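You operate a simulated robot arm through the tools that you are given. There is no shell and no other tool. Be economical: measure what you need, move in short steps, check, and stop when the job is done.

You run a simulated two-armed robot. Do the job below in one go: nothing can be reset, and whatever is moved stays where it is left.

## Task
Fetch the red lint roller and set it on the sofa arm by the doorway. Open the wide drawer under the seat top, take the wooden scoop from there and put it on top of the trivet and shut the top again. Put the bottle labelled "lemon" from the seat top on the cabinet top and the bottle marked "25.0" on the top of the side table. Take the lid off the tank and lay it down on the seat top. Open the door under the tap. Do these in any order. Set down upright: bottle.

Only the result counts: the job must be done as asked and must still hold three seconds after the hand-in. Knocking over, shifting, dropping, spilling or breaking anything else fails it. A push-on lid holds only when it is set on centred and level and pressed home; a screw cap is set on level and turned clockwise until tight.

## Robot
Two 7-joint arms with two-finger parallel grippers on one trunk, on a base that drives. Base frame: it is fixed to the floor where the robot stands at the start and does not move with it; the origin is under the middle of the robot, x ahead of it, y to its left, z up. Readings come in m, rad, newtons and seconds.
The left shoulder is at the start at [0.05, 0.187, 1.16], the right one opposite. Places, roughly: cabinet top [0.5, -0.2, 0.8]; door under the tap [-0.4, 4.7, 0.2]; sofa arm by the doorway [-2.1, 2.2, 0.7]; square yellow bottle, teal bottle, yellow bottle [-2.25, -1.5, 0.5]; tank [-2.5, -1.5, 0.5]; top of the side table [-2.3, 0.2, 0.6]; trivet (15x15x4 cm) [0.6, 0, 0.8]; wide drawer under the seat top [-2.3, -1.4, 0.3]; wooden scoop (16x6x11 cm) [-2.1, -1.4, 0.3]. Payload 3.43 kg a hand.
The TCP of each hand is the grasp point between the finger pads, 0.03 m short of the fingertips. In the tool frame z runs along the fingers and y along their closing line. Largest opening 0.094 m; finger width 0.028, thickness 0.01; the body of the gripper, 0.05 by 0.096 m, starts 0.055 m behind the TCP.
Orientation is told as [roll, pitch, yaw] about the base's x, y, z axes, in that order, counted from this pose: with the fingers straight down and closing along the base's y, the tool's x points along the base's -x, its y along +y and its z along -z.

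## Interface
- The arms move only by the tool nudge_tool. It takes "left_plan", "right_plan" or both (then of equal length, played together; a hand with none holds still); each is a list of rows, each a list of 7 numbers: the shift along the tool's x, y, z in units of 500 mm (1.0 is 500 mm), then the turn, a rotation vector about the tool's x, y, z in units of 180 degrees (1.0 is 180 degrees), then the closure, from 0 (fully open) to 1 (shut). In form: [[x, y, z, ax, ay, az, jaw], ...]. A call has 1 to 10 rows; each row is the pose to reach, as a shift and turn from the pose commanded when the call began, along the tool's axes at that moment. A call with a number of a shift or a turn outside -1 to 1 is refused whole. Rows are played at 5 a second. More than 0.05 m and 0.15 rad between two rows, or a gripper value outside its range, and nothing of the call is played. Where a pose cannot be reached the arm comes as near as it can. A force on the tool above 40 N (or 10 N above the force at the start of the call, whichever is more), or a blocked arm, ends the call early, and 0.2 s more pass. Each finger travels about 0.153 m/s and halts on what it meets, pressing with about 45 N; the grip force reading is that of the motor and also rises with nothing between the fingers. The clock runs only during rows and for 0.2 s after the last one: add rows that repeat a pose to give the fingers time. It gives the time, the measured TCP pose, the force on the tool (base axes), the opening and the grip force at its end, in the units of the frame above (readings bear some noise), with the torque about the TCP (base axes, N m) and any sound that the robot's microphone picked up.
- Cameras (640 x 400 px; columns grow to the right, rows downward): "scene" is now at [0.145, -0.0105, 1.3198]; the picture's right is [-0.11, -0.99, 0.00], its down [-0.59, 0.07, -0.81] and it looks along [0.80, -0.09, -0.59] (base axes); focal length 263 px, centre (320, 200). "left" rides on the left gripper at [0.076, -0.014, -0.103] in its tool frame; the picture's right is [0.18, 0.98, 0.00], its down [-0.75, 0.14, -0.64] and it looks along [-0.63, 0.12, 0.77] (tool axes); focal length 243 px, centre (320, 200). "right" rides on the right gripper at [0.076, 0.014, -0.102] in its tool frame; the picture's right is [-0.18, 0.98, 0.00], its down [-0.75, -0.14, -0.64] and it looks along [-0.63, -0.12, 0.77] (tool axes); focal length 243 px, centre (320, 200). There is no depth. A picture from a camera that has moved, and an enlarged one, comes with that camera's place and axes in the base frame and with its lens.
- capture(camera): a new picture of that camera. It takes no simulated time.
- slide_trunk(by): slides the trunk up (or, below 0, down) by that many m; the arms and the scene camera ride with it, the base frame stays. It gives what a move gives, with no picture.
- base_move(legs): drives the robot by 1 to 6 legs, each [ahead, left, turn to the left] in m, m and rad, along the robot's own axes; the way and the turn of a leg run together, so that a leg with both is an arc; at most 1.5 m and 3.142 rad a leg. The arms and the cameras ride along, it lands a little off, and it stops where it bumps. It gives what a move gives.
- turn_head(pan, tilt): turns the head with the scene camera to pan (to the left, within 1.396 rad either way) and tilt (down, from -0.506 to 1.204), counted from straight ahead of the robot. It gives what a move gives.
- inspect(camera, box): a new picture of the part [left, top, right, bottom] of that camera's present view, enlarged. It takes no simulated time.
- finish_job(): hands the job in; it is judged then, once.

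Work in short steps. Places have to be worked out from the pictures, the camera data and where the tool is seen: move nearer, look again, correct. Check each grasp and each placing, and mend what went wrong. You have 186 turns and 166 pictures in all, those below and enlarged ones among them. Open the grippers and draw the arms clear of the work before you hand the job in, unless the task says otherwise.

The tools are called as a command line: name --argument value ..., lists and objects as JSON in quotes. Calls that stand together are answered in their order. nudge_tool: Moves the arms, as the interface text tells. Its arguments: {"type":"object","properties":{"left_plan":{"type":"array","items":{"type":"array","items":{"type":"number"}}},"right_plan":{"type":"array","items":{"type":"array","items":{"type":"number"}}}},"required":[]} The other tools are called the same way: slide_trunk (by) slides the trunk up or down; base_move (legs) drives the base; turn_head (pan, tilt) turns the head that bears the scene camera; capture (camera) takes a picture; inspect (camera, box) takes an enlarged picture of a part of a camera's view; finish_job () hands the job in.

At the start:

```text
time: 0.0
left_eef_pos: [0.3366, 0.0599, 1.1725]
left_tool_rot: [0.0, -0.001, 0.0]
left_contact_force: [0.3, 0.5, -0.3]
left_wrist_torque: [-0.02, -0.01, 0.01]
left_gripper_width: 0.0942
left_gripper_force: 0.1
right_eef_pos: [0.3523, -0.1972, 1.1313]
right_tool_rot: [0.0, 0.0, 0.0]
right_contact_force: [0.0, 0.0, 0.1]
right_wrist_torque: [0.0, 0.0, 0.04]
right_gripper_width: 0.0937
right_gripper_force: 0.0
trunk travel left (down, up): [-0.375, 0.057]
robot x, y, heading: [0.002, -0.0003, -0.002]
head pan, tilt: [-0.11, 0.635]
```

scene: 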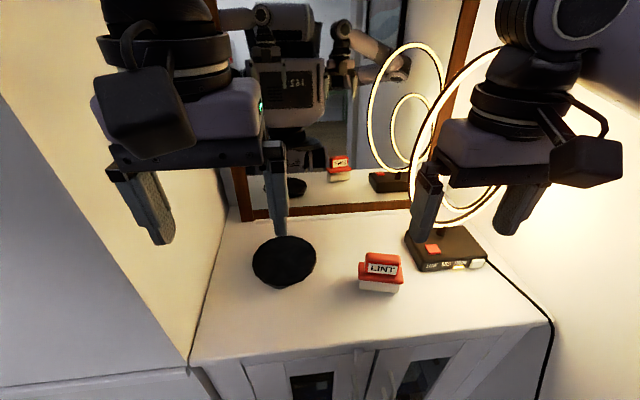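
right: 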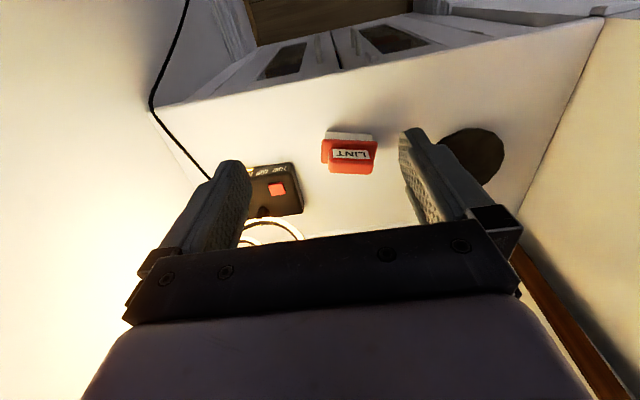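
left: 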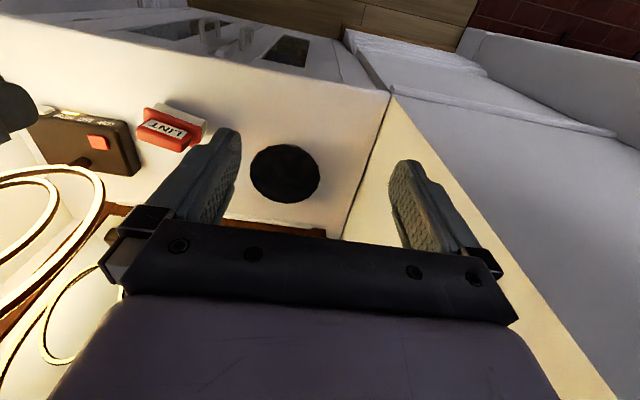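

The red LINT object stands near [0.5, -0.19] on the cabinet top, and the black trivet near [0.58, 0.03]. I'll enlarge both before I plan the grasp.

inspect --camera "scene" --box '[230, 200, 510, 375]'

inspect --camera "right" --box '[220, 80, 520, 260]'

```text
2.29 times, centred on (370, 288) of scene
camera zoom: at [0.145, -0.0105, 1.3198], right [-0.11, -0.99, 0.0], down [-0.59, 0.07, -0.81], along [0.8, -0.09, -0.59], focal length 600 px, centre (206, 0)
```

zoom: 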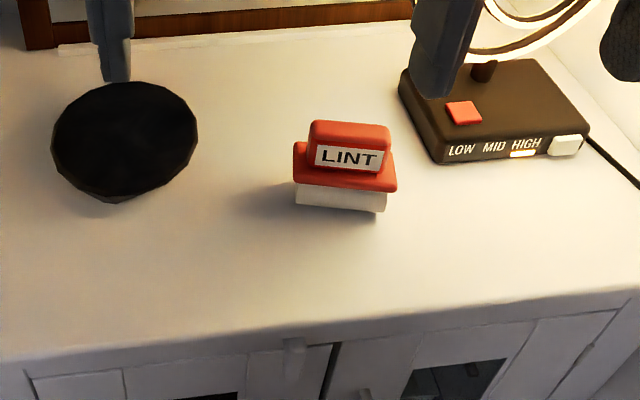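

```text
2.13 times, centred on (370, 170) of right
camera zoom: at [0.2752, -0.1839, 1.234], right [0.18, 0.98, 0.0], down [0.75, -0.14, 0.64], along [0.63, -0.12, -0.77], focal length 518 px, centre (213, 264)
```

zoom: 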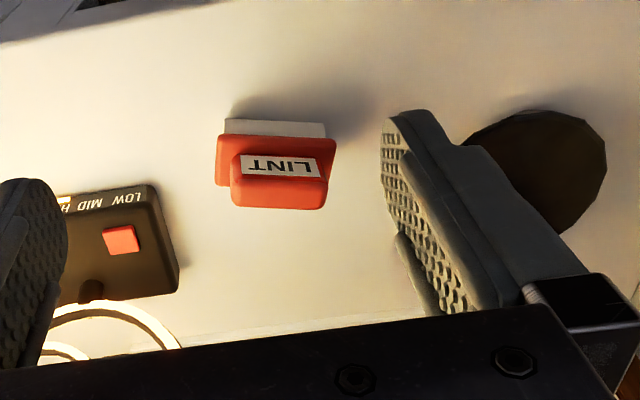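

The LINT handle is a narrow block whose long side runs along y, with its top at about [0.483, -0.174, 0.91]. I'll turn the right hand by about -1.5 rad so it closes along x, and shift it forward at the same time.

nudge_tool --right_plan '[[-0.02, 0, 0, 0, 0, 0.047, 0], [-0.04, 0, 0, 0, 0, 0.094, 0], [-0.06, 0, 0, 0, 0, 0.141, 0], [-0.08, 0, 0, 0, 0, 0.188, 0], [-0.1, 0.01, 0, 0, 0, 0.235, 0], [-0.12, 0.02, 0, 0, 0, 0.282, 0], [-0.14, 0.03, 0, 0, 0, 0.329, 0], [-0.16, 0.035, 0, 0, 0, 0.376, 0], [-0.18, 0.04, 0, 0, 0, 0.423, 0], [-0.2, 0.04, 0, 0, 0, 0.47, 0]]'

capture --camera "right"

capture --camera "scene"

```text
time: 2.2
left_eef_pos: [0.3353, 0.0606, 1.1732]
left_tool_rot: [0.001, 0.0, 0.001]
left_contact_force: [0.7, -0.2, -0.7]
left_wrist_torque: [0.01, -0.01, -0.02]
left_gripper_width: 0.0941
left_gripper_force: 0.1
right_eef_pos: [0.4516, -0.1782, 1.13]
right_tool_rot: [0.0, 0.001, -1.479]
right_contact_force: [0.0, -0.3, -0.2]
right_wrist_torque: [0.01, 0.04, 0.04]
right_gripper_width: 0.0939
right_gripper_force: 0.1
trunk travel left (down, up): [-0.375, 0.057]
robot x, y, heading: [0.0008, 0.0003, 0.002]
head pan, tilt: [-0.11, 0.635]
```

```text
160 pictures are left
camera right: at [0.4589, -0.1012, 1.2342], right [1.0, -0.09, 0.0], down [-0.07, -0.76, 0.64], along [-0.06, -0.64, -0.77], focal length 243 px, centre (320, 200)
```

right: 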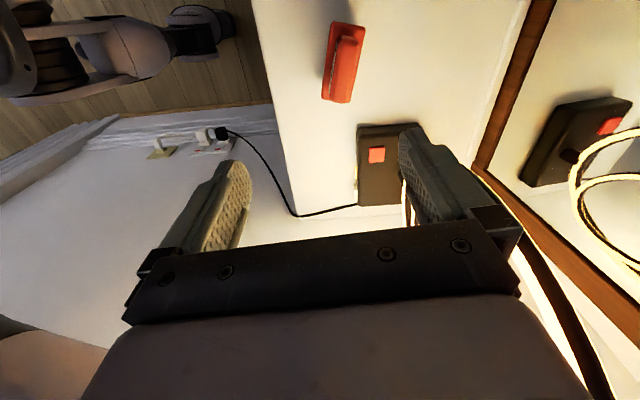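

```text
159 pictures are left
camera scene: at [0.1451, -0.0105, 1.3198], right [-0.11, -0.99, 0.0], down [-0.59, 0.07, -0.81], along [0.8, -0.09, -0.59], focal length 263 px, centre (320, 200)
```

scene: 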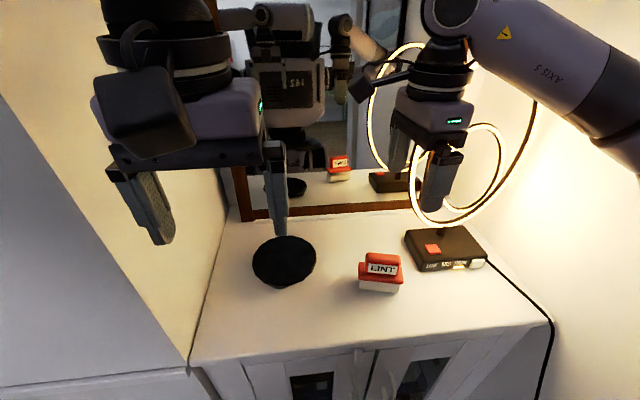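

The handle centre comes out at about [0.483, -0.170], turned about -0.21 rad. I'll finish the turn and come down to z ≈ 0.96 to look again.

nudge_tool --right_plan '[[0.004, 0.03, 0.06, 0, 0, 0.045, 0], [0.008, 0.063, 0.14, 0, 0, 0.092, 0], [0.008, 0.063, 0.22, 0, 0, 0.0955, 0], [0.008, 0.063, 0.3, 0, 0, 0.0955, 0], [0.008, 0.063, 0.34, 0, 0, 0.0955, 0], [0.008, 0.063, 0.34, 0, 0, 0.0955, 0]]'

capture --camera "right"

inspect --camera "scene" --box '[300, 180, 500, 305]'

```text
time: 3.6
left_eef_pos: [0.3361, 0.0586, 1.1727]
left_tool_rot: [0.0, 0.002, 0.0]
left_contact_force: [0.0, 0.3, -0.5]
left_wrist_torque: [0.0, -0.02, -0.03]
left_gripper_width: 0.094
left_gripper_force: 0.0
right_eef_pos: [0.4818, -0.1715, 0.9609]
right_tool_rot: [0.0, 0.0, -1.777]
right_contact_force: [-0.4, -0.3, 0.0]
right_wrist_torque: [0.03, -0.02, -0.03]
right_gripper_width: 0.0942
right_gripper_force: 0.2
trunk travel left (down, up): [-0.375, 0.057]
robot x, y, heading: [-0.0022, 0.0005, 0.001]
head pan, tilt: [-0.11, 0.635]
```

```text
158 pictures are left
camera right: at [0.5115, -0.0999, 1.0631], right [0.92, -0.38, 0.0], down [-0.29, -0.71, 0.64], along [-0.24, -0.59, -0.77], focal length 243 px, centre (320, 200)
```

right: 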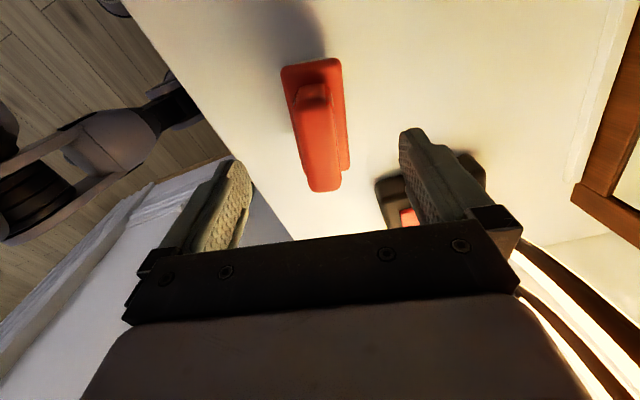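

```text
3.20 times, centred on (400, 242) of scene
camera zoom: at [0.1449, -0.0105, 1.3198], right [-0.11, -0.99, 0.0], down [-0.59, 0.07, -0.81], along [0.8, -0.09, -0.59], focal length 840 px, centre (64, 64)
```

zoom: 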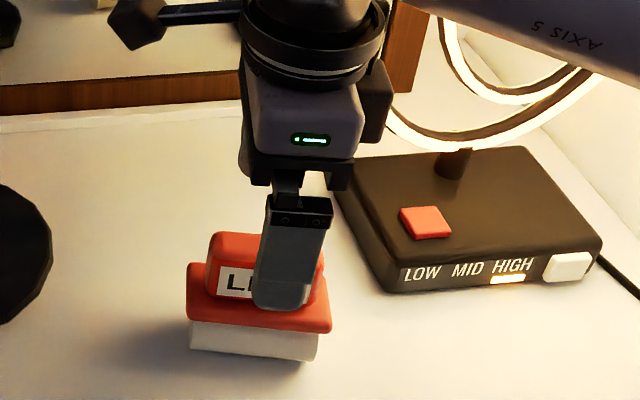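

The handle sits between the fingers, about 5 mm off in y. I'll come down to TCP z ≈ 0.895 and look before closing.

nudge_tool --right_plan '[[-0.01, 0, 0.05, 0, 0, 0, 0], [-0.01, 0, 0.1, 0, 0, 0, 0], [-0.01, 0, 0.13, 0, 0, 0, 0], [-0.01, 0, 0.13, 0, 0, 0, 0]]'

inspect --camera "scene" --box '[300, 180, 500, 305]'

capture --camera "right"

```text
time: 4.6
left_eef_pos: [0.336, 0.0587, 1.1731]
left_tool_rot: [-0.002, 0.0, 0.001]
left_contact_force: [0.8, -0.1, -0.8]
left_wrist_torque: [0.01, 0.01, -0.02]
left_gripper_width: 0.0939
left_gripper_force: 0.0
right_eef_pos: [0.4811, -0.1754, 0.8952]
right_tool_rot: [0.001, 0.0, -1.776]
right_contact_force: [0.1, 0.2, 0.2]
right_wrist_torque: [0.02, 0.0, 0.03]
right_gripper_width: 0.0938
right_gripper_force: 0.0
trunk travel left (down, up): [-0.375, 0.057]
robot x, y, heading: [-0.0021, 0.002, 0.003]
head pan, tilt: [-0.11, 0.635]
```

```text
3.20 times, centred on (400, 242) of scene
camera zoom: at [0.1449, -0.0105, 1.3198], right [-0.11, -0.99, 0.0], down [-0.59, 0.07, -0.81], along [0.8, -0.09, -0.59], focal length 840 px, centre (64, 64)
```

zoom: 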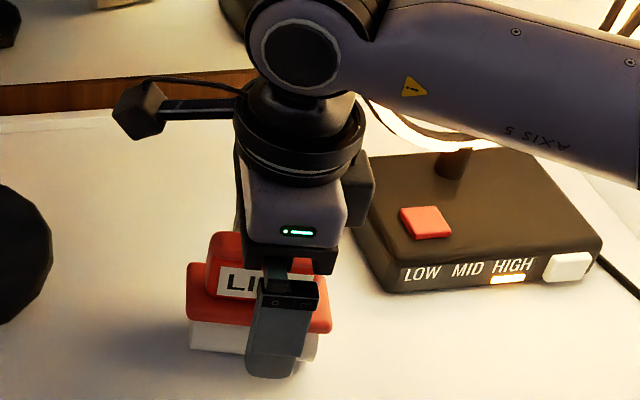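

```text
155 pictures are left
camera right: at [0.5109, -0.1044, 0.9988], right [0.92, -0.38, 0.0], down [-0.29, -0.71, 0.64], along [-0.24, -0.59, -0.77], focal length 243 px, centre (320, 200)
```

right: 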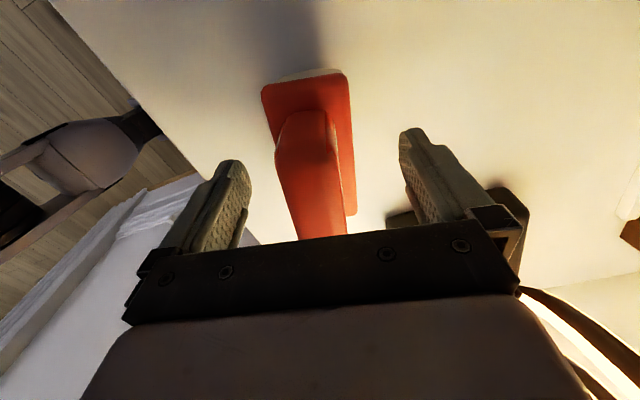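

The handle lies centred between the fingers, but the tips may be at slab height. I'll raise by 8 mm and close.

nudge_tool --right_plan '[[0, 0, -0.016, 0, 0, 0, 0], [0, 0, -0.016, 0, 0, 0, 0.5], [0, 0, -0.016, 0, 0, 0, 0.8], [0, 0, -0.016, 0, 0, 0, 0.9], [0, 0, -0.016, 0, 0, 0, 0.9]]'

capture --camera "right"

```text
time: 5.8
left_eef_pos: [0.3352, 0.0598, 1.1736]
left_tool_rot: [0.001, 0.0, 0.002]
left_contact_force: [0.2, 0.6, 0.1]
left_wrist_torque: [-0.04, 0.02, 0.02]
left_gripper_width: 0.0938
left_gripper_force: 0.0
right_eef_pos: [0.4827, -0.1755, 0.9043]
right_tool_rot: [-0.001, 0.001, -1.777]
right_contact_force: [0.0, -0.5, -0.3]
right_wrist_torque: [0.0, 0.01, 0.01]
right_gripper_width: 0.0428
right_gripper_force: 44.8
trunk travel left (down, up): [-0.375, 0.057]
robot x, y, heading: [0.0023, -0.0008, -0.003]
head pan, tilt: [-0.11, 0.635]
```

```text
154 pictures are left
camera right: at [0.5108, -0.1045, 1.0071], right [0.92, -0.38, 0.0], down [-0.29, -0.71, 0.64], along [-0.24, -0.59, -0.77], focal length 243 px, centre (320, 200)
```

right: 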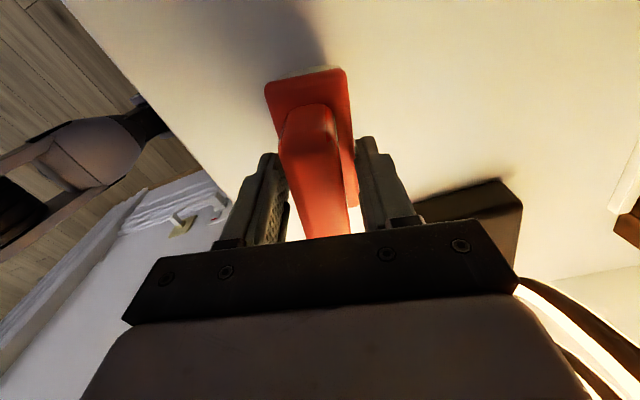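

The fingers stopped at 0.043 m with a firm grip. I'll lift slowly and check.

nudge_tool --right_plan '[[0, 0, -0.03, 0, 0, 0, 0.9], [0, 0, -0.08, 0, 0, 0, 0.9], [0, 0, -0.16, 0, 0, 0, 0.9], [0, 0, -0.24, 0, 0, 0, 0.9], [0, 0, -0.32, 0, 0, 0, 0.9]]'

capture --camera "scene"

```text
time: 7.0
left_eef_pos: [0.3362, 0.0588, 1.1737]
left_tool_rot: [0.0, 0.001, 0.0]
left_contact_force: [-0.4, -0.1, -1.1]
left_wrist_torque: [-0.02, -0.01, 0.0]
left_gripper_width: 0.0939
left_gripper_force: 0.0
right_eef_pos: [0.4816, -0.1769, 1.0646]
right_tool_rot: [0.0, -0.001, -1.777]
right_contact_force: [0.3, -0.7, -0.7]
right_wrist_torque: [-0.01, 0.0, -0.03]
right_gripper_width: 0.0431
right_gripper_force: 45.2
trunk travel left (down, up): [-0.375, 0.057]
robot x, y, heading: [0.0016, 0.0049, 0.001]
head pan, tilt: [-0.11, 0.635]
```

```text
153 pictures are left
camera scene: at [0.1448, -0.0103, 1.3198], right [-0.11, -0.99, 0.0], down [-0.59, 0.07, -0.81], along [0.8, -0.09, -0.59], focal length 263 px, centre (320, 200)
```

scene: 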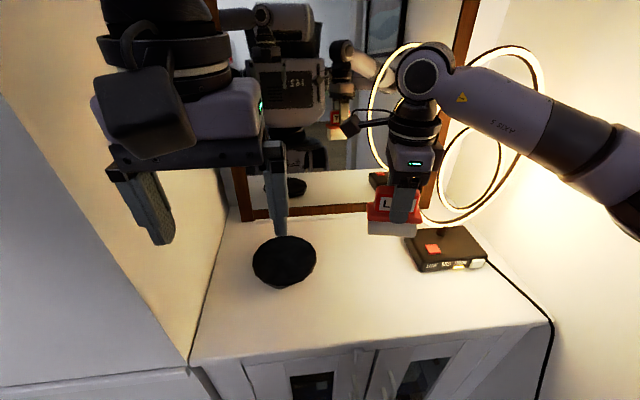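

The roller is held. I'll draw the right hand back over the robot, then look left and right to plan the drive.

nudge_tool --right_plan '[[-0.017, -0.08, -0.02, 0, 0, 0, 0.9], [-0.035, -0.16, -0.04, 0, 0, 0, 0.9], [-0.053, -0.24, -0.06, 0, 0, 0, 0.9], [-0.07, -0.333, -0.08, 0, 0, 0, 0.9]]'

turn_head --pan 1.39 --tilt 0.45

capture --camera "scene"

turn_head --pan -1.39 --tilt 0.45

capture --camera "scene"

```text
time: 8.0
left_eef_pos: [0.3361, 0.0581, 1.1748]
left_tool_rot: [0.0, -0.001, 0.0]
left_contact_force: [-1.5, 0.0, 0.0]
left_wrist_torque: [0.0, -0.03, -0.02]
left_gripper_width: 0.094
left_gripper_force: 0.1
right_eef_pos: [0.3097, -0.1778, 1.1033]
right_tool_rot: [0.0, 0.0, -1.78]
right_contact_force: [0.6, 0.3, -1.7]
right_wrist_torque: [0.02, -0.02, 0.0]
right_gripper_width: 0.0431
right_gripper_force: 44.8
trunk travel left (down, up): [-0.375, 0.057]
robot x, y, heading: [-0.0026, -0.0004, -0.001]
head pan, tilt: [-0.11, 0.635]
```

```text
time: 9.6
left_eef_pos: [0.3367, 0.0603, 1.1726]
left_tool_rot: [-0.001, 0.0, 0.001]
left_contact_force: [0.2, -0.7, -0.2]
left_wrist_torque: [0.0, 0.02, -0.01]
left_gripper_width: 0.094
left_gripper_force: 0.0
right_eef_pos: [0.3114, -0.1781, 1.1029]
right_tool_rot: [0.0, 0.001, -1.776]
right_contact_force: [0.0, 0.1, -0.5]
right_wrist_torque: [0.03, 0.01, -0.01]
right_gripper_width: 0.0431
right_gripper_force: 44.6
trunk travel left (down, up): [-0.375, 0.057]
robot x, y, heading: [0.001, 0.0004, -0.001]
head pan, tilt: [1.389, 0.45]
```

```text
152 pictures are left
camera scene: at [0.0749, 0.0895, 1.3364], right [0.98, -0.18, 0.0], down [-0.08, -0.43, -0.9], along [0.16, 0.89, -0.44], focal length 263 px, centre (320, 200)
```

scene: 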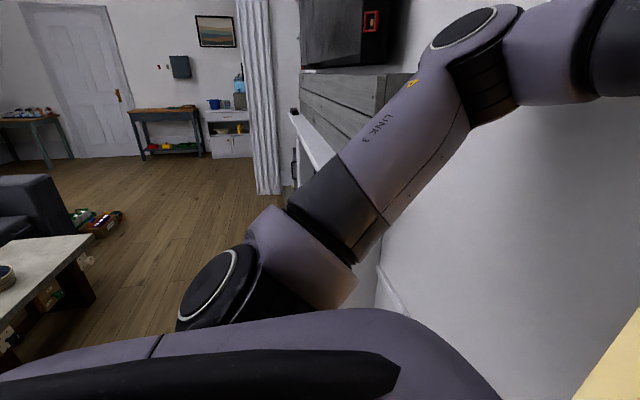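

```text
time: 12.1
left_eef_pos: [0.3364, 0.0601, 1.1735]
left_tool_rot: [-0.002, 0.002, -0.001]
left_contact_force: [-0.9, 0.1, 0.2]
left_wrist_torque: [0.01, -0.01, 0.02]
left_gripper_width: 0.0942
left_gripper_force: 0.1
right_eef_pos: [0.3108, -0.1761, 1.1028]
right_tool_rot: [0.0, 0.001, -1.777]
right_contact_force: [0.5, 0.0, -1.2]
right_wrist_torque: [0.0, 0.02, 0.01]
right_gripper_width: 0.0433
right_gripper_force: 45.6
trunk travel left (down, up): [-0.375, 0.057]
robot x, y, heading: [0.0027, -0.0012, 0.002]
head pan, tilt: [-1.389, 0.45]
```

```text
151 pictures are left
camera scene: at [0.0749, -0.0913, 1.3364], right [-0.98, -0.18, 0.0], down [-0.08, 0.43, -0.9], along [0.16, -0.89, -0.44], focal length 263 px, centre (320, 200)
```

scene: 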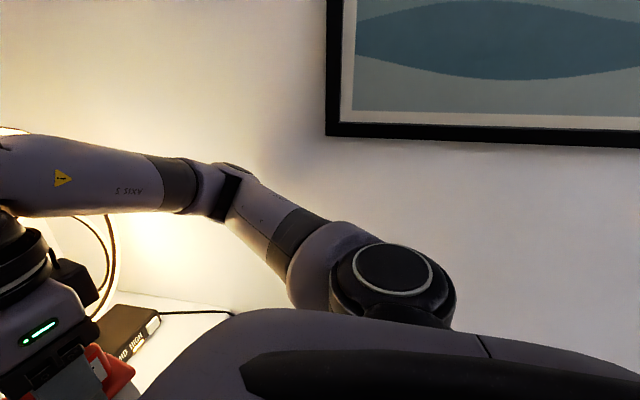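

The way to the left is open, with a coffee table and a sofa further off. I'll back up 0.5 m and turn left by stages, looking as I go.

base_move --legs '[[-0.5, 0, 0], [0, 0, 1.57]]'

turn_head --pan 0.0 --tilt 0.35

capture --camera "scene"

turn_head --pan 1.0 --tilt 0.35

capture --camera "scene"

```text
time: 18.8
left_eef_pos: [-0.5608, 0.3376, 1.1727]
left_tool_rot: [0.0, 0.001, 1.564]
left_contact_force: [0.1, 0.3, 1.1]
left_wrist_torque: [0.01, -0.02, 0.01]
left_gripper_width: 0.0942
left_gripper_force: 0.1
right_eef_pos: [-0.3239, 0.3133, 1.104]
right_tool_rot: [0.0, 0.0, -0.214]
right_contact_force: [-0.1, 0.7, -0.6]
right_wrist_torque: [0.02, 0.03, 0.06]
right_gripper_width: 0.043
right_gripper_force: 44.6
trunk travel left (down, up): [-0.375, 0.057]
robot x, y, heading: [-0.499, 0.0016, 1.562]
head pan, tilt: [-1.389, 0.45]
```

```text
time: 20.4
left_eef_pos: [-0.5605, 0.3382, 1.1742]
left_tool_rot: [0.001, 0.0, 1.565]
left_contact_force: [-0.5, -0.6, -0.5]
left_wrist_torque: [-0.01, 0.0, 0.02]
left_gripper_width: 0.094
left_gripper_force: 0.0
right_eef_pos: [-0.3223, 0.3123, 1.103]
right_tool_rot: [0.0, 0.0, -0.214]
right_contact_force: [0.2, 0.1, -0.9]
right_wrist_torque: [-0.02, 0.0, 0.02]
right_gripper_width: 0.0431
right_gripper_force: 44.8
trunk travel left (down, up): [-0.375, 0.057]
robot x, y, heading: [-0.5037, 0.0022, 1.565]
head pan, tilt: [0.0, 0.351]
```

```text
150 pictures are left
camera scene: at [-0.502, 0.1522, 1.3456], right [1.0, -0.01, 0.0], down [0.0, -0.34, -0.94], along [0.01, 0.94, -0.34], focal length 263 px, centre (320, 200)
```

scene: 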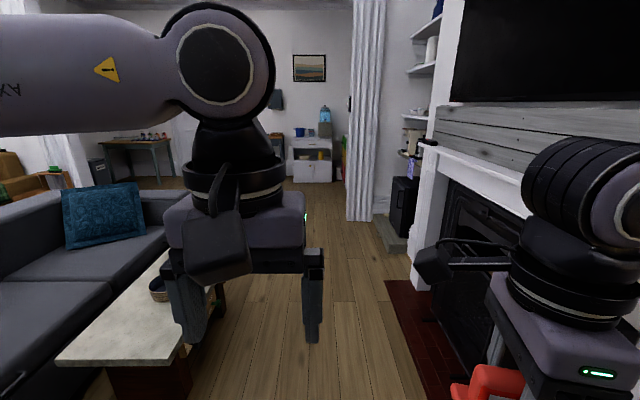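

```text
time: 21.6
left_eef_pos: [-0.5597, 0.3374, 1.1733]
left_tool_rot: [-0.002, 0.0, 1.564]
left_contact_force: [0.0, -0.3, -0.4]
left_wrist_torque: [0.0, 0.01, 0.01]
left_gripper_width: 0.0941
left_gripper_force: 0.0
right_eef_pos: [-0.3239, 0.3122, 1.103]
right_tool_rot: [0.002, 0.003, -0.213]
right_contact_force: [0.1, 0.0, -0.5]
right_wrist_torque: [0.01, 0.01, 0.0]
right_gripper_width: 0.0431
right_gripper_force: 44.6
trunk travel left (down, up): [-0.375, 0.057]
robot x, y, heading: [-0.5022, -0.0024, 1.562]
head pan, tilt: [1.0, 0.351]
```

```text
149 pictures are left
camera scene: at [-0.5807, 0.1099, 1.3456], right [0.55, 0.84, 0.0], down [0.29, -0.19, -0.94], along [-0.79, 0.51, -0.34], focal length 263 px, centre (320, 200)
```

scene: 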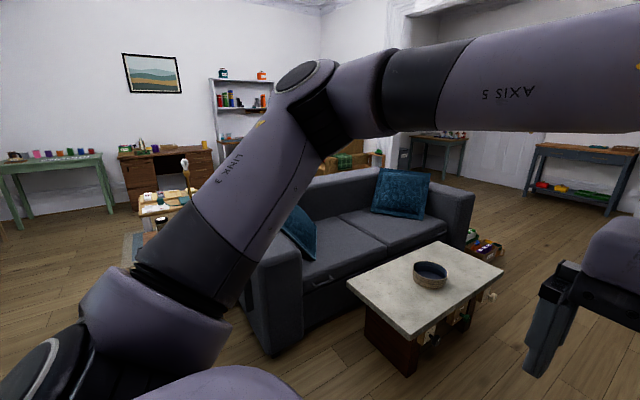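

The sofa faces +x, and its far arm, by the doorway, is near [-2.1, 2.2]. A 1 m corridor runs beside the coffee table, so I'll drive north to y ≈ 2.2, turn to face -x and look.

base_move --legs '[[1.2, 0, 0], [1.0, 0, 0], [0, 0, 1.57]]'

turn_head --pan 0.0 --tilt 0.55

capture --camera "scene"

```text
time: 36.4
left_eef_pos: [-0.8389, 2.1444, 1.1721]
left_tool_rot: [-0.001, 0.0, -3.14]
left_contact_force: [-0.8, 0.0, -1.2]
left_wrist_torque: [0.0, 0.06, 0.01]
left_gripper_width: 0.0939
left_gripper_force: 0.0
right_eef_pos: [-0.8139, 2.3811, 1.1039]
right_tool_rot: [0.0, 0.001, 1.367]
right_contact_force: [-0.1, 0.5, -0.8]
right_wrist_torque: [-0.02, 0.03, 0.0]
right_gripper_width: 0.0431
right_gripper_force: 45.1
trunk travel left (down, up): [-0.375, 0.057]
robot x, y, heading: [-0.502, 2.2026, -3.14]
head pan, tilt: [1.0, 0.351]
```

```text
time: 37.6
left_eef_pos: [-0.8399, 2.1439, 1.1733]
left_tool_rot: [0.0, -0.001, -3.14]
left_contact_force: [0.0, 0.8, 0.0]
left_wrist_torque: [-0.03, -0.01, 0.01]
left_gripper_width: 0.094
left_gripper_force: 0.1
right_eef_pos: [-0.8155, 2.3821, 1.1037]
right_tool_rot: [-0.001, 0.002, 1.366]
right_contact_force: [-0.2, 0.2, 0.0]
right_wrist_torque: [-0.01, -0.01, 0.0]
right_gripper_width: 0.043
right_gripper_force: 45.3
trunk travel left (down, up): [-0.375, 0.057]
robot x, y, heading: [-0.5033, 2.2027, -3.137]
head pan, tilt: [0.0, 0.55]
```

```text
148 pictures are left
camera scene: at [-0.6523, 2.2042, 1.3274], right [0.0, 1.0, 0.0], down [0.52, 0.0, -0.85], along [-0.85, 0.0, -0.52], focal length 263 px, centre (320, 200)
```

scene: 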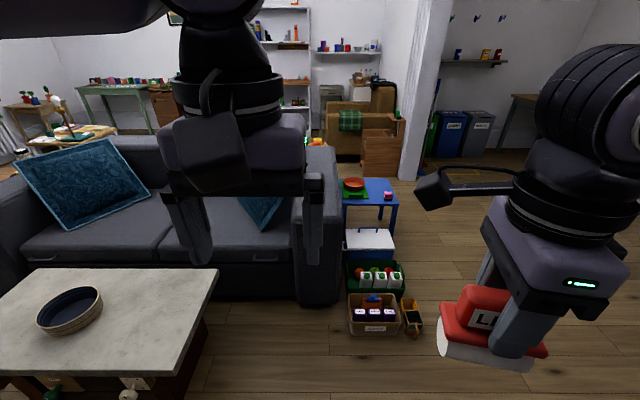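

The sofa arm's front face is at x ≈ -1.67, y ≈ 2.03–2.34, with crates to its right and the table ending at y ≈ 1.75. I'll drive 0.62 m ahead and slightly left, then look at the arm top.

base_move --legs '[[0.62, 0.03, 0]]'

turn_head --pan 0.0 --tilt 0.75

capture --camera "scene"

capture --camera "left"

```text
time: 41.1
left_eef_pos: [-1.4603, 2.113, 1.1731]
left_tool_rot: [0.0, 0.001, -3.137]
left_contact_force: [-0.7, -0.5, -0.1]
left_wrist_torque: [0.04, 0.0, -0.01]
left_gripper_width: 0.094
left_gripper_force: 0.1
right_eef_pos: [-1.4364, 2.3509, 1.1033]
right_tool_rot: [0.0, 0.002, 1.367]
right_contact_force: [-0.1, -0.7, -1.4]
right_wrist_torque: [0.0, 0.02, 0.01]
right_gripper_width: 0.0429
right_gripper_force: 44.9
trunk travel left (down, up): [-0.375, 0.057]
robot x, y, heading: [-1.1226, 2.1738, -3.141]
head pan, tilt: [0.0, 0.55]
```

```text
time: 41.8
left_eef_pos: [-1.4602, 2.1143, 1.174]
left_tool_rot: [-0.002, -0.002, -3.139]
left_contact_force: [-0.2, -0.6, 0.9]
left_wrist_torque: [-0.03, 0.0, 0.01]
left_gripper_width: 0.0939
left_gripper_force: 0.0
right_eef_pos: [-1.4356, 2.3501, 1.1033]
right_tool_rot: [-0.001, 0.001, 1.367]
right_contact_force: [-0.4, 0.3, -1.0]
right_wrist_torque: [-0.01, 0.02, -0.02]
right_gripper_width: 0.0432
right_gripper_force: 45.1
trunk travel left (down, up): [-0.375, 0.057]
robot x, y, heading: [-1.1256, 2.1725, -3.138]
head pan, tilt: [0.0, 0.75]
```

```text
147 pictures are left
camera scene: at [-1.2658, 2.1726, 1.31], right [0.0, 1.0, 0.0], down [0.68, 0.0, -0.73], along [-0.73, 0.0, -0.68], focal length 263 px, centre (320, 200)
```

scene: 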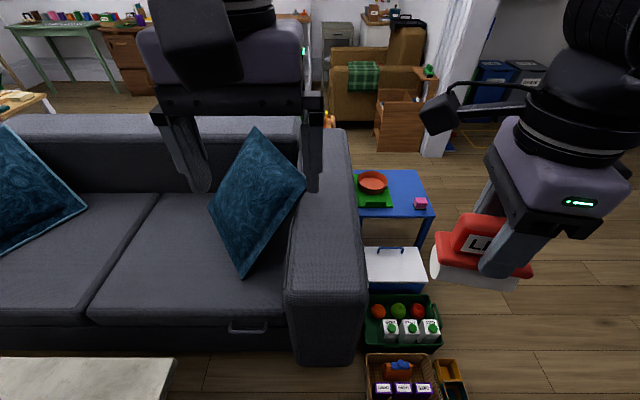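

```text
146 pictures are left
camera left: at [-1.3854, 2.1279, 1.2758], right [0.19, -0.98, 0.0], down [-0.75, -0.14, 0.64], along [-0.63, -0.12, -0.77], focal length 243 px, centre (320, 200)
```

left: 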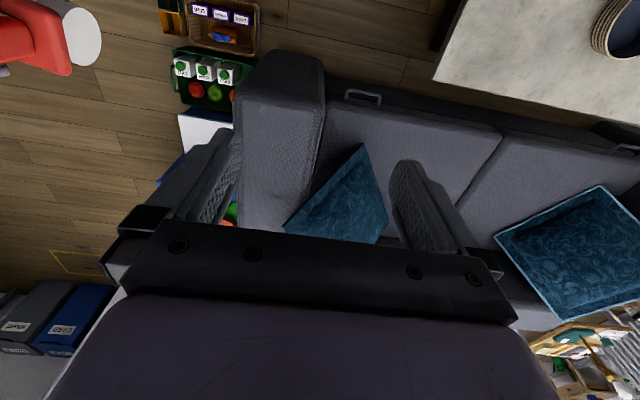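

The arm top is at z ≈ 0.7, with its front edge at x ≈ -1.58 and its centre at y ≈ 2.19. I'll move the left hand aside and start the right hand forward.

nudge_tool --left_plan '[[0.03, 0.08, 0, 0, 0, 0, 0], [0.06, 0.16, 0, 0, 0, 0, 0], [0.1, 0.24, 0, 0, 0, 0, 0], [0.14, 0.3, 0, 0, 0, 0, 0], [0.16, 0.34, 0, 0, 0, 0, 0]]' --right_plan '[[0.02, 0.08, 0, 0, 0, 0, 0.9], [0.05, 0.16, 0, 0, 0, 0, 0.9], [0.1, 0.24, 0.02, 0, 0, 0, 0.9], [0.16, 0.3, 0.06, 0, 0, 0, 0.9], [0.22, 0.36, 0.1, 0, 0, 0, 0.9]]'

capture --camera "scene"

```text
time: 43.0
left_eef_pos: [-1.3796, 1.9422, 1.174]
left_tool_rot: [-0.001, -0.001, -3.139]
left_contact_force: [-0.3, -0.3, 0.7]
left_wrist_torque: [-0.02, 0.02, -0.01]
left_gripper_width: 0.0941
left_gripper_force: 0.0
right_eef_pos: [-1.6352, 2.2789, 1.0524]
right_tool_rot: [0.002, 0.0, 1.369]
right_contact_force: [-0.4, 0.0, -1.4]
right_wrist_torque: [0.05, 0.0, 0.0]
right_gripper_width: 0.043
right_gripper_force: 45.0
trunk travel left (down, up): [-0.375, 0.057]
robot x, y, heading: [-1.1228, 2.1738, -3.14]
head pan, tilt: [0.0, 0.75]
```

```text
145 pictures are left
camera scene: at [-1.2661, 2.1717, 1.3099], right [0.0, 1.0, 0.0], down [0.68, 0.0, -0.73], along [-0.73, 0.0, -0.68], focal length 263 px, centre (320, 200)
```

scene: 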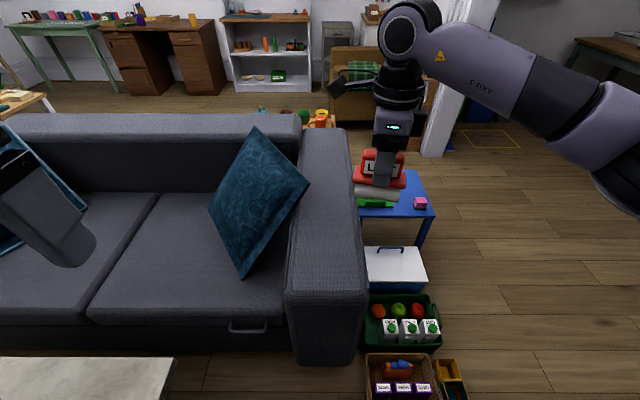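

The arm centre line is at y ≈ 2.195. I'll move over x = -1.74 and come down to TCP z ≈ 0.82, then check the height.

nudge_tool --right_plan '[[0.07, 0.06, 0.02, 0, 0, 0, 0.9], [0.14, 0.12, 0.06, 0, 0, 0, 0.9], [0.207, 0.172, 0.12, 0, 0, 0, 0.9], [0.207, 0.172, 0.2, 0, 0, 0, 0.9], [0.207, 0.172, 0.28, 0, 0, 0, 0.9], [0.207, 0.172, 0.36, 0, 0, 0, 0.9], [0.207, 0.172, 0.42, 0, 0, 0, 0.9], [0.207, 0.172, 0.464, 0, 0, 0, 0.9], [0.207, 0.172, 0.464, 0, 0, 0, 0.9]]'

capture --camera "scene"

capture --camera "left"

```text
refused: row 2 steps farther than a row can; nothing moved
```

```text
144 pictures are left
camera scene: at [-1.2661, 2.1717, 1.3099], right [0.0, 1.0, 0.0], down [0.68, 0.0, -0.73], along [-0.73, 0.0, -0.68], focal length 263 px, centre (320, 200)
```

scene: 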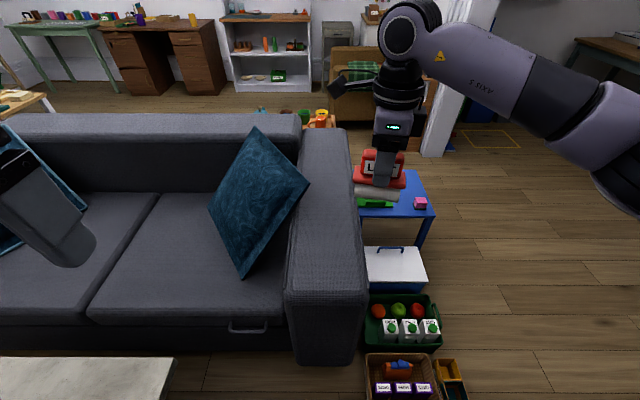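

```text
143 pictures are left
camera left: at [-1.3049, 1.9574, 1.276], right [0.19, -0.98, 0.0], down [-0.75, -0.14, 0.64], along [-0.63, -0.12, -0.77], focal length 243 px, centre (320, 200)
```

left: 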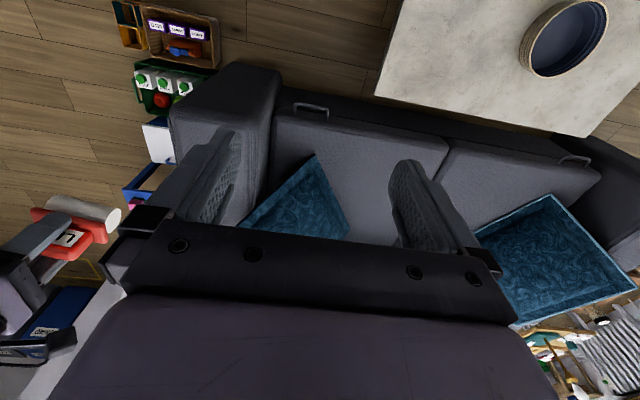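

The call was refused because the steps were a little too big. I'm sending it again with smaller ones.

nudge_tool --right_plan '[[0.065, 0.055, 0, 0, 0, 0, 0.9], [0.13, 0.11, 0.03, 0, 0, 0, 0.9], [0.19, 0.16, 0.08, 0, 0, 0, 0.9], [0.207, 0.172, 0.16, 0, 0, 0, 0.9], [0.207, 0.172, 0.25, 0, 0, 0, 0.9], [0.207, 0.172, 0.34, 0, 0, 0, 0.9], [0.207, 0.172, 0.42, 0, 0, 0, 0.9], [0.207, 0.172, 0.464, 0, 0, 0, 0.9], [0.207, 0.172, 0.464, 0, 0, 0, 0.9]]'

capture --camera "scene"

capture --camera "right"

```text
time: 45.0
left_eef_pos: [-1.3801, 1.9448, 1.1731]
left_tool_rot: [0.0, 0.0, -3.139]
left_contact_force: [-0.1, -0.2, -0.1]
left_wrist_torque: [-0.02, -0.02, 0.03]
left_gripper_width: 0.0941
left_gripper_force: 0.0
right_eef_pos: [-1.7031, 2.2096, 0.8321]
right_tool_rot: [0.002, 0.001, 1.363]
right_contact_force: [0.4, -0.6, -1.0]
right_wrist_torque: [0.04, 0.0, -0.02]
right_gripper_width: 0.0431
right_gripper_force: 45.3
right hand out of reach, approached as far as the arm can: row 3, 4, 5, 6, 7, 8, 9
trunk travel left (down, up): [-0.375, 0.057]
robot x, y, heading: [-1.1209, 2.1738, -3.138]
head pan, tilt: [0.0, 0.75]
```

```text
142 pictures are left
camera scene: at [-1.2657, 2.1724, 1.31], right [0.0, 1.0, 0.0], down [0.68, 0.0, -0.73], along [-0.73, 0.0, -0.68], focal length 263 px, centre (320, 200)
```

scene: 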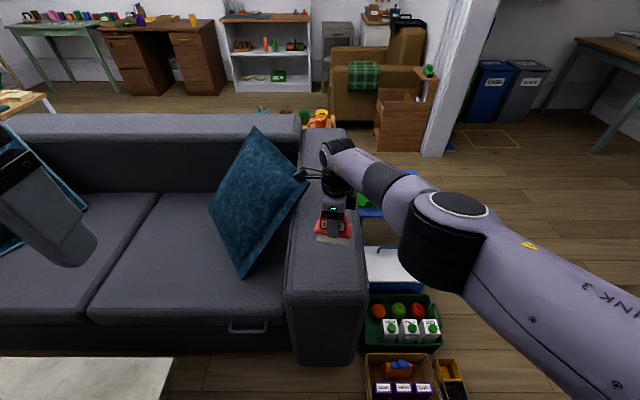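

```text
141 pictures are left
camera right: at [-1.7326, 2.1367, 0.9352], right [-0.92, 0.38, 0.0], down [0.3, 0.71, 0.64], along [0.24, 0.59, -0.77], focal length 243 px, centre (320, 200)
```

right: 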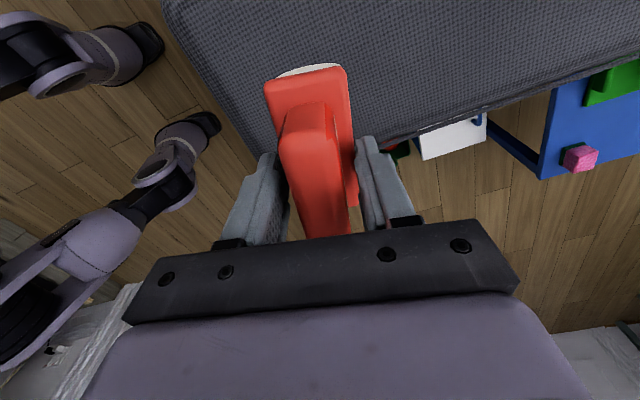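

The reach is at its limit, but the roller is over the sofa arm at [-1.703, 2.21]. I'll shift it about 2 cm toward the centre line, then lower with the trunk.

nudge_tool --right_plan '[[0.03, -0.005, 0, 0, 0, 0, 0.9], [0.04, -0.01, 0, 0, 0, 0, 0.9], [0.04, -0.01, 0, 0, 0, 0, 0.9]]'

slide_trunk --by -0.05

inspect --camera "scene" --box '[260, 140, 420, 300]'

```text
time: 46.0
left_eef_pos: [-1.3795, 1.9442, 1.1745]
left_tool_rot: [0.0, -0.001, -3.139]
left_contact_force: [0.5, -0.1, 0.9]
left_wrist_torque: [0.01, 0.02, 0.0]
left_gripper_width: 0.0938
left_gripper_force: 0.0
right_eef_pos: [-1.7007, 2.2184, 0.8227]
right_tool_rot: [0.0, -0.021, 1.319]
right_contact_force: [-0.1, -0.6, -1.5]
right_wrist_torque: [0.01, -0.02, -0.04]
right_gripper_width: 0.0431
right_gripper_force: 44.8
right hand out of reach, approached as far as the arm can: row 1, 2, 3
trunk travel left (down, up): [-0.375, 0.057]
robot x, y, heading: [-1.1285, 2.172, -3.137]
head pan, tilt: [0.0, 0.75]
stopped in row 3 (right hand): the arm was blocked; the commanded pose is now the measured one
```

```text
time: 47.0
left_eef_pos: [-1.3789, 1.9436, 1.1237]
left_tool_rot: [0.0, 0.0, -3.138]
left_contact_force: [-0.6, 1.3, 0.6]
left_wrist_torque: [0.01, 0.04, 0.0]
left_gripper_width: 0.0939
left_gripper_force: 0.1
right_eef_pos: [-1.7007, 2.2174, 0.773]
right_tool_rot: [-0.002, -0.021, 1.321]
right_contact_force: [0.0, 0.1, -0.7]
right_wrist_torque: [-0.03, -0.02, 0.01]
right_gripper_width: 0.043
right_gripper_force: 45.3
trunk travel left (down, up): [-0.325, 0.107]
robot x, y, heading: [-1.1239, 2.1738, -3.142]
head pan, tilt: [0.0, 0.75]
```

```text
2.50 times, centred on (340, 220) of scene
camera zoom: at [-1.2656, 2.1727, 1.26], right [0.0, 1.0, 0.0], down [0.68, 0.0, -0.73], along [-0.73, 0.0, -0.68], focal length 657 px, centre (270, 150)
```

zoom: 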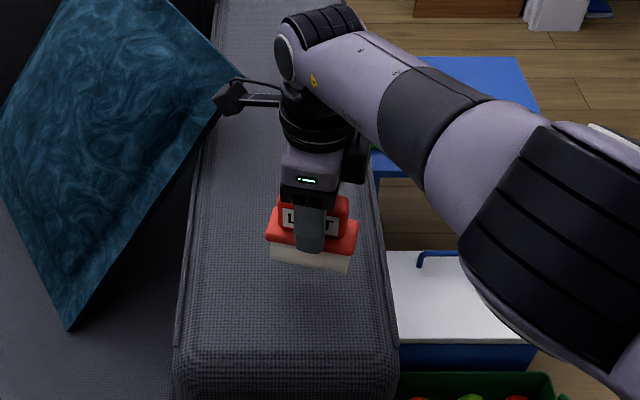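

The roller hovers just above the arm and is about 2.5 cm right of centre. I'll shift it left.

nudge_tool --right_plan '[[0.02, -0.016, 0, 0, 0, 0, 0.9], [0.043, -0.032, 0, 0, 0, 0, 0.9], [0.043, -0.032, 0, 0, 0, 0, 0.9]]'

slide_trunk --by -0.025

inspect --camera "scene" --box '[260, 140, 420, 300]'

```text
time: 47.8
left_eef_pos: [-1.3799, 1.9442, 1.1232]
left_tool_rot: [-0.001, -0.001, -3.137]
left_contact_force: [0.1, 0.1, -0.7]
left_wrist_torque: [-0.01, 0.01, -0.04]
left_gripper_width: 0.0941
left_gripper_force: 0.0
right_eef_pos: [-1.6962, 2.2005, 0.7742]
right_tool_rot: [0.009, -0.023, 1.306]
right_contact_force: [-0.1, 0.0, -0.6]
right_wrist_torque: [-0.01, 0.03, 0.0]
right_gripper_width: 0.0434
right_gripper_force: 45.2
trunk travel left (down, up): [-0.325, 0.107]
robot x, y, heading: [-1.126, 2.1721, -3.139]
head pan, tilt: [0.0, 0.75]
```

```text
time: 48.5
left_eef_pos: [-1.3797, 1.9437, 1.0981]
left_tool_rot: [0.0, 0.002, -3.136]
left_contact_force: [-0.3, -0.4, 0.2]
left_wrist_torque: [0.02, 0.01, 0.01]
left_gripper_width: 0.0938
left_gripper_force: 0.0
right_eef_pos: [-1.6948, 2.2015, 0.7477]
right_tool_rot: [0.004, -0.026, 1.308]
right_contact_force: [-0.5, 0.1, -0.4]
right_wrist_torque: [0.01, 0.02, -0.05]
right_gripper_width: 0.0432
right_gripper_force: 45.0
trunk travel left (down, up): [-0.3, 0.132]
robot x, y, heading: [-1.1205, 2.1771, -3.132]
head pan, tilt: [0.0, 0.75]
```

```text
2.50 times, centred on (340, 220) of scene
camera zoom: at [-1.2656, 2.1727, 1.2349], right [0.0, 1.0, 0.0], down [0.68, 0.0, -0.73], along [-0.73, 0.0, -0.68], focal length 657 px, centre (270, 150)
```

zoom: 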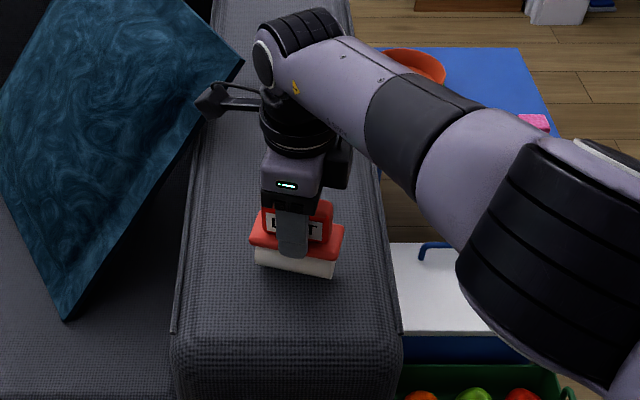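

No contact yet, and the place looks good. I'll lower further in small steps.

slide_trunk --by -0.015

slide_trunk --by -0.01

inspect --camera "scene" --box '[260, 140, 420, 300]'

```text
time: 49.1
left_eef_pos: [-1.3773, 1.9445, 1.0852]
left_tool_rot: [0.0, -0.002, -3.139]
left_contact_force: [-0.9, 0.0, 0.1]
left_wrist_torque: [0.0, -0.01, 0.02]
left_gripper_width: 0.0941
left_gripper_force: 0.1
right_eef_pos: [-1.6945, 2.2023, 0.7348]
right_tool_rot: [0.009, -0.028, 1.309]
right_contact_force: [-1.0, 5.8, 30.3]
right_wrist_torque: [0.57, -0.06, 0.17]
right_gripper_width: 0.0434
right_gripper_force: 45.1
trunk travel left (down, up): [-0.285, 0.147]
robot x, y, heading: [-1.1231, 2.1704, -3.139]
head pan, tilt: [0.0, 0.75]
```

```text
time: 49.7
left_eef_pos: [-1.3789, 1.9446, 1.0751]
left_tool_rot: [-0.001, -0.005, -3.138]
left_contact_force: [-0.4, -0.7, 0.2]
left_wrist_torque: [0.02, 0.0, 0.02]
left_gripper_width: 0.0939
left_gripper_force: 0.0
right_eef_pos: [-1.6947, 2.1998, 0.7252]
right_tool_rot: [0.007, -0.022, 1.308]
right_contact_force: [2.8, 0.9, 26.2]
right_wrist_torque: [0.19, -0.1, 0.16]
right_gripper_width: 0.0429
right_gripper_force: 45.7
trunk travel left (down, up): [-0.275, 0.157]
robot x, y, heading: [-1.1266, 2.1735, -3.139]
head pan, tilt: [0.0, 0.75]
```

```text
2.50 times, centred on (340, 220) of scene
camera zoom: at [-1.2632, 2.1725, 1.2102], right [0.0, 1.0, 0.0], down [0.68, 0.0, -0.73], along [-0.73, 0.0, -0.68], focal length 657 px, centre (270, 150)
```

zoom: 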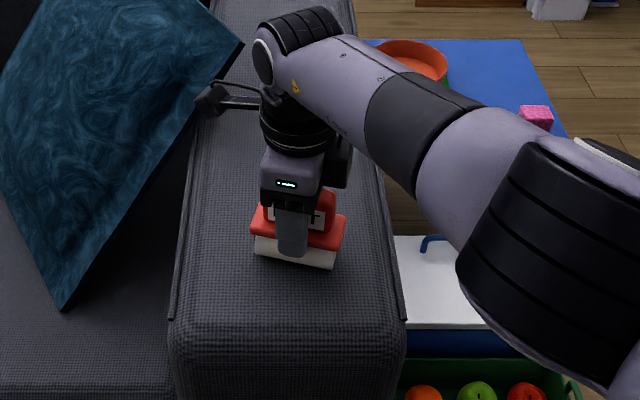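

The roller is in firm contact with the arm. I'll ease up slightly and release.

slide_trunk --by 0.006

nudge_tool --right_plan '[[0, 0, 0, 0, 0, 0, 0.5], [0, 0, 0, 0, 0, 0, 0.2], [0, 0, 0, 0, 0, 0, 0.2]]'

slide_trunk --by 0.12

capture --camera "scene"

```text
time: 50.2
left_eef_pos: [-1.379, 1.9435, 1.0789]
left_tool_rot: [-0.001, 0.001, -3.138]
left_contact_force: [-0.2, 0.6, -0.4]
left_wrist_torque: [0.02, 0.01, 0.0]
left_gripper_width: 0.0938
left_gripper_force: 0.2
right_eef_pos: [-1.6943, 2.2009, 0.7281]
right_tool_rot: [0.004, -0.025, 1.306]
right_contact_force: [-0.6, 0.3, -1.1]
right_wrist_torque: [-0.02, 0.0, -0.02]
right_gripper_width: 0.0432
right_gripper_force: 44.4
trunk travel left (down, up): [-0.281, 0.151]
robot x, y, heading: [-1.1271, 2.1724, -3.141]
head pan, tilt: [0.0, 0.75]
```

```text
time: 51.0
left_eef_pos: [-1.3793, 1.9454, 1.08]
left_tool_rot: [-0.002, -0.001, -3.137]
left_contact_force: [0.9, -0.6, -0.3]
left_wrist_torque: [0.0, 0.02, 0.0]
left_gripper_width: 0.094
left_gripper_force: 0.0
right_eef_pos: [-1.694, 2.2018, 0.7283]
right_tool_rot: [0.001, -0.025, 1.307]
right_contact_force: [-0.4, -1.2, 0.4]
right_wrist_torque: [0.0, 0.04, -0.01]
right_gripper_width: 0.0753
right_gripper_force: 0.0
trunk travel left (down, up): [-0.281, 0.151]
robot x, y, heading: [-1.1251, 2.1718, -3.137]
head pan, tilt: [0.0, 0.75]
```

```text
time: 52.5
left_eef_pos: [-1.3805, 1.9432, 1.2009]
left_tool_rot: [-0.001, 0.001, -3.137]
left_contact_force: [-0.3, 1.2, 0.3]
left_wrist_torque: [0.01, 0.0, 0.01]
left_gripper_width: 0.0941
left_gripper_force: 0.1
right_eef_pos: [-1.6934, 2.2016, 0.8474]
right_tool_rot: [0.001, -0.029, 1.307]
right_contact_force: [-0.1, -0.3, -0.4]
right_wrist_torque: [0.02, 0.03, -0.02]
right_gripper_width: 0.0751
right_gripper_force: 0.0
trunk travel left (down, up): [-0.401, 0.031]
robot x, y, heading: [-1.1233, 2.1748, -3.136]
head pan, tilt: [0.0, 0.75]
```

```text
137 pictures are left
camera scene: at [-1.2659, 2.1725, 1.3359], right [0.0, 1.0, 0.0], down [0.68, 0.0, -0.73], along [-0.73, 0.0, -0.68], focal length 263 px, centre (320, 200)
```

scene: 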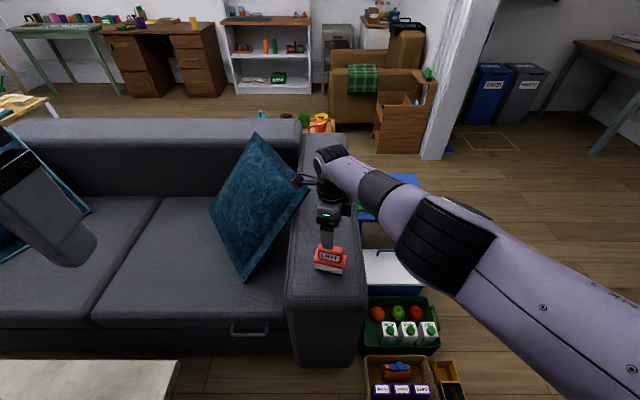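

The roller stands on the sofa arm. I'll retract the right hand up and back, then back the base out, turn to face +y and look at the tap cabinet.

nudge_tool --right_plan '[[0, 0, -0.08, 0, 0, 0, 0.2], [-0.05, -0.06, -0.12, 0, 0, 0, 0.1], [-0.1, -0.12, -0.16, 0, 0, 0, 0], [-0.15, -0.18, -0.2, 0, 0, 0, 0], [-0.2, -0.24, -0.24, 0, 0, 0, 0], [-0.25, -0.3, -0.28, 0, 0, 0, 0], [-0.3, -0.36, -0.32, 0, 0, 0, 0], [-0.34, -0.42, -0.36, 0, 0, 0, 0], [-0.378, -0.478, -0.4, 0, 0, 0, 0]]'

base_move --legs '[[-0.65, 0, 0], [0, 0, -1.57]]'

turn_head --pan 0.0 --tilt 0.45

capture --camera "scene"

```text
time: 54.7
left_eef_pos: [-1.3795, 1.9434, 1.2003]
left_tool_rot: [-0.001, 0.0, -3.138]
left_contact_force: [-0.7, -0.5, -0.5]
left_wrist_torque: [0.0, 0.01, 0.02]
left_gripper_width: 0.094
left_gripper_force: 0.0
right_eef_pos: [-1.7129, 2.2117, 1.0726]
right_tool_rot: [-0.005, -0.01, 1.269]
right_contact_force: [-0.6, 0.6, -0.1]
right_wrist_torque: [-0.04, -0.02, 0.03]
right_gripper_width: 0.0938
right_gripper_force: 0.1
right hand out of reach, approached as far as the arm can: row 1, 2, 3, 4, 5, 6, 7, 8, 9
trunk travel left (down, up): [-0.401, 0.031]
robot x, y, heading: [-1.1245, 2.173, -3.14]
head pan, tilt: [0.0, 0.75]
stopped in row 9 (right hand): the arm was blocked; the commanded pose is now the measured one
```

```text
time: 62.1
left_eef_pos: [-0.7064, 2.4288, 1.1992]
left_tool_rot: [0.0, 0.001, 1.582]
left_contact_force: [1.0, 0.8, -0.4]
left_wrist_torque: [-0.01, -0.03, -0.01]
left_gripper_width: 0.0938
left_gripper_force: 0.1
right_eef_pos: [-0.4427, 2.7644, 1.0718]
right_tool_rot: [-0.006, -0.009, -0.293]
right_contact_force: [-0.3, 0.0, -0.7]
right_wrist_torque: [0.04, 0.02, -0.02]
right_gripper_width: 0.0938
right_gripper_force: 0.0
trunk travel left (down, up): [-0.401, 0.031]
robot x, y, heading: [-0.4761, 2.1743, 1.584]
head pan, tilt: [0.0, 0.75]
```

```text
time: 63.0
left_eef_pos: [-0.7062, 2.4289, 1.1997]
left_tool_rot: [0.001, -0.001, 1.582]
left_contact_force: [0.4, 0.2, -0.2]
left_wrist_torque: [-0.01, 0.02, -0.01]
left_gripper_width: 0.0943
left_gripper_force: 0.1
right_eef_pos: [-0.4412, 2.7632, 1.0724]
right_tool_rot: [-0.006, -0.012, -0.294]
right_contact_force: [-0.3, -0.2, -0.2]
right_wrist_torque: [0.02, 0.01, -0.01]
right_gripper_width: 0.0943
right_gripper_force: 0.1
trunk travel left (down, up): [-0.401, 0.031]
robot x, y, heading: [-0.472, 2.1781, 1.583]
head pan, tilt: [0.0, 0.45]
```

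```text
136 pictures are left
camera scene: at [-0.476, 2.3242, 1.3623], right [1.0, 0.01, 0.0], down [0.0, -0.44, -0.9], along [-0.01, 0.9, -0.44], focal length 263 px, centre (320, 200)
```

scene: 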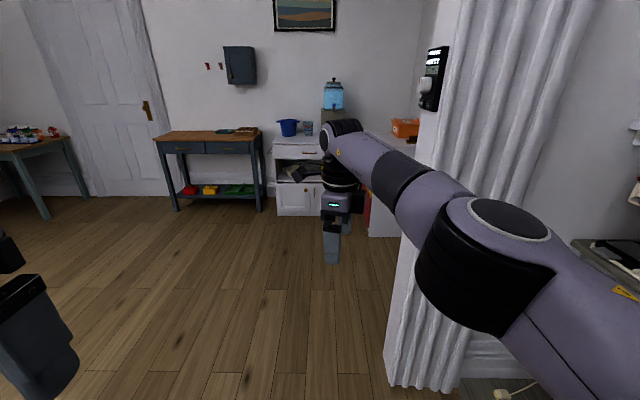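

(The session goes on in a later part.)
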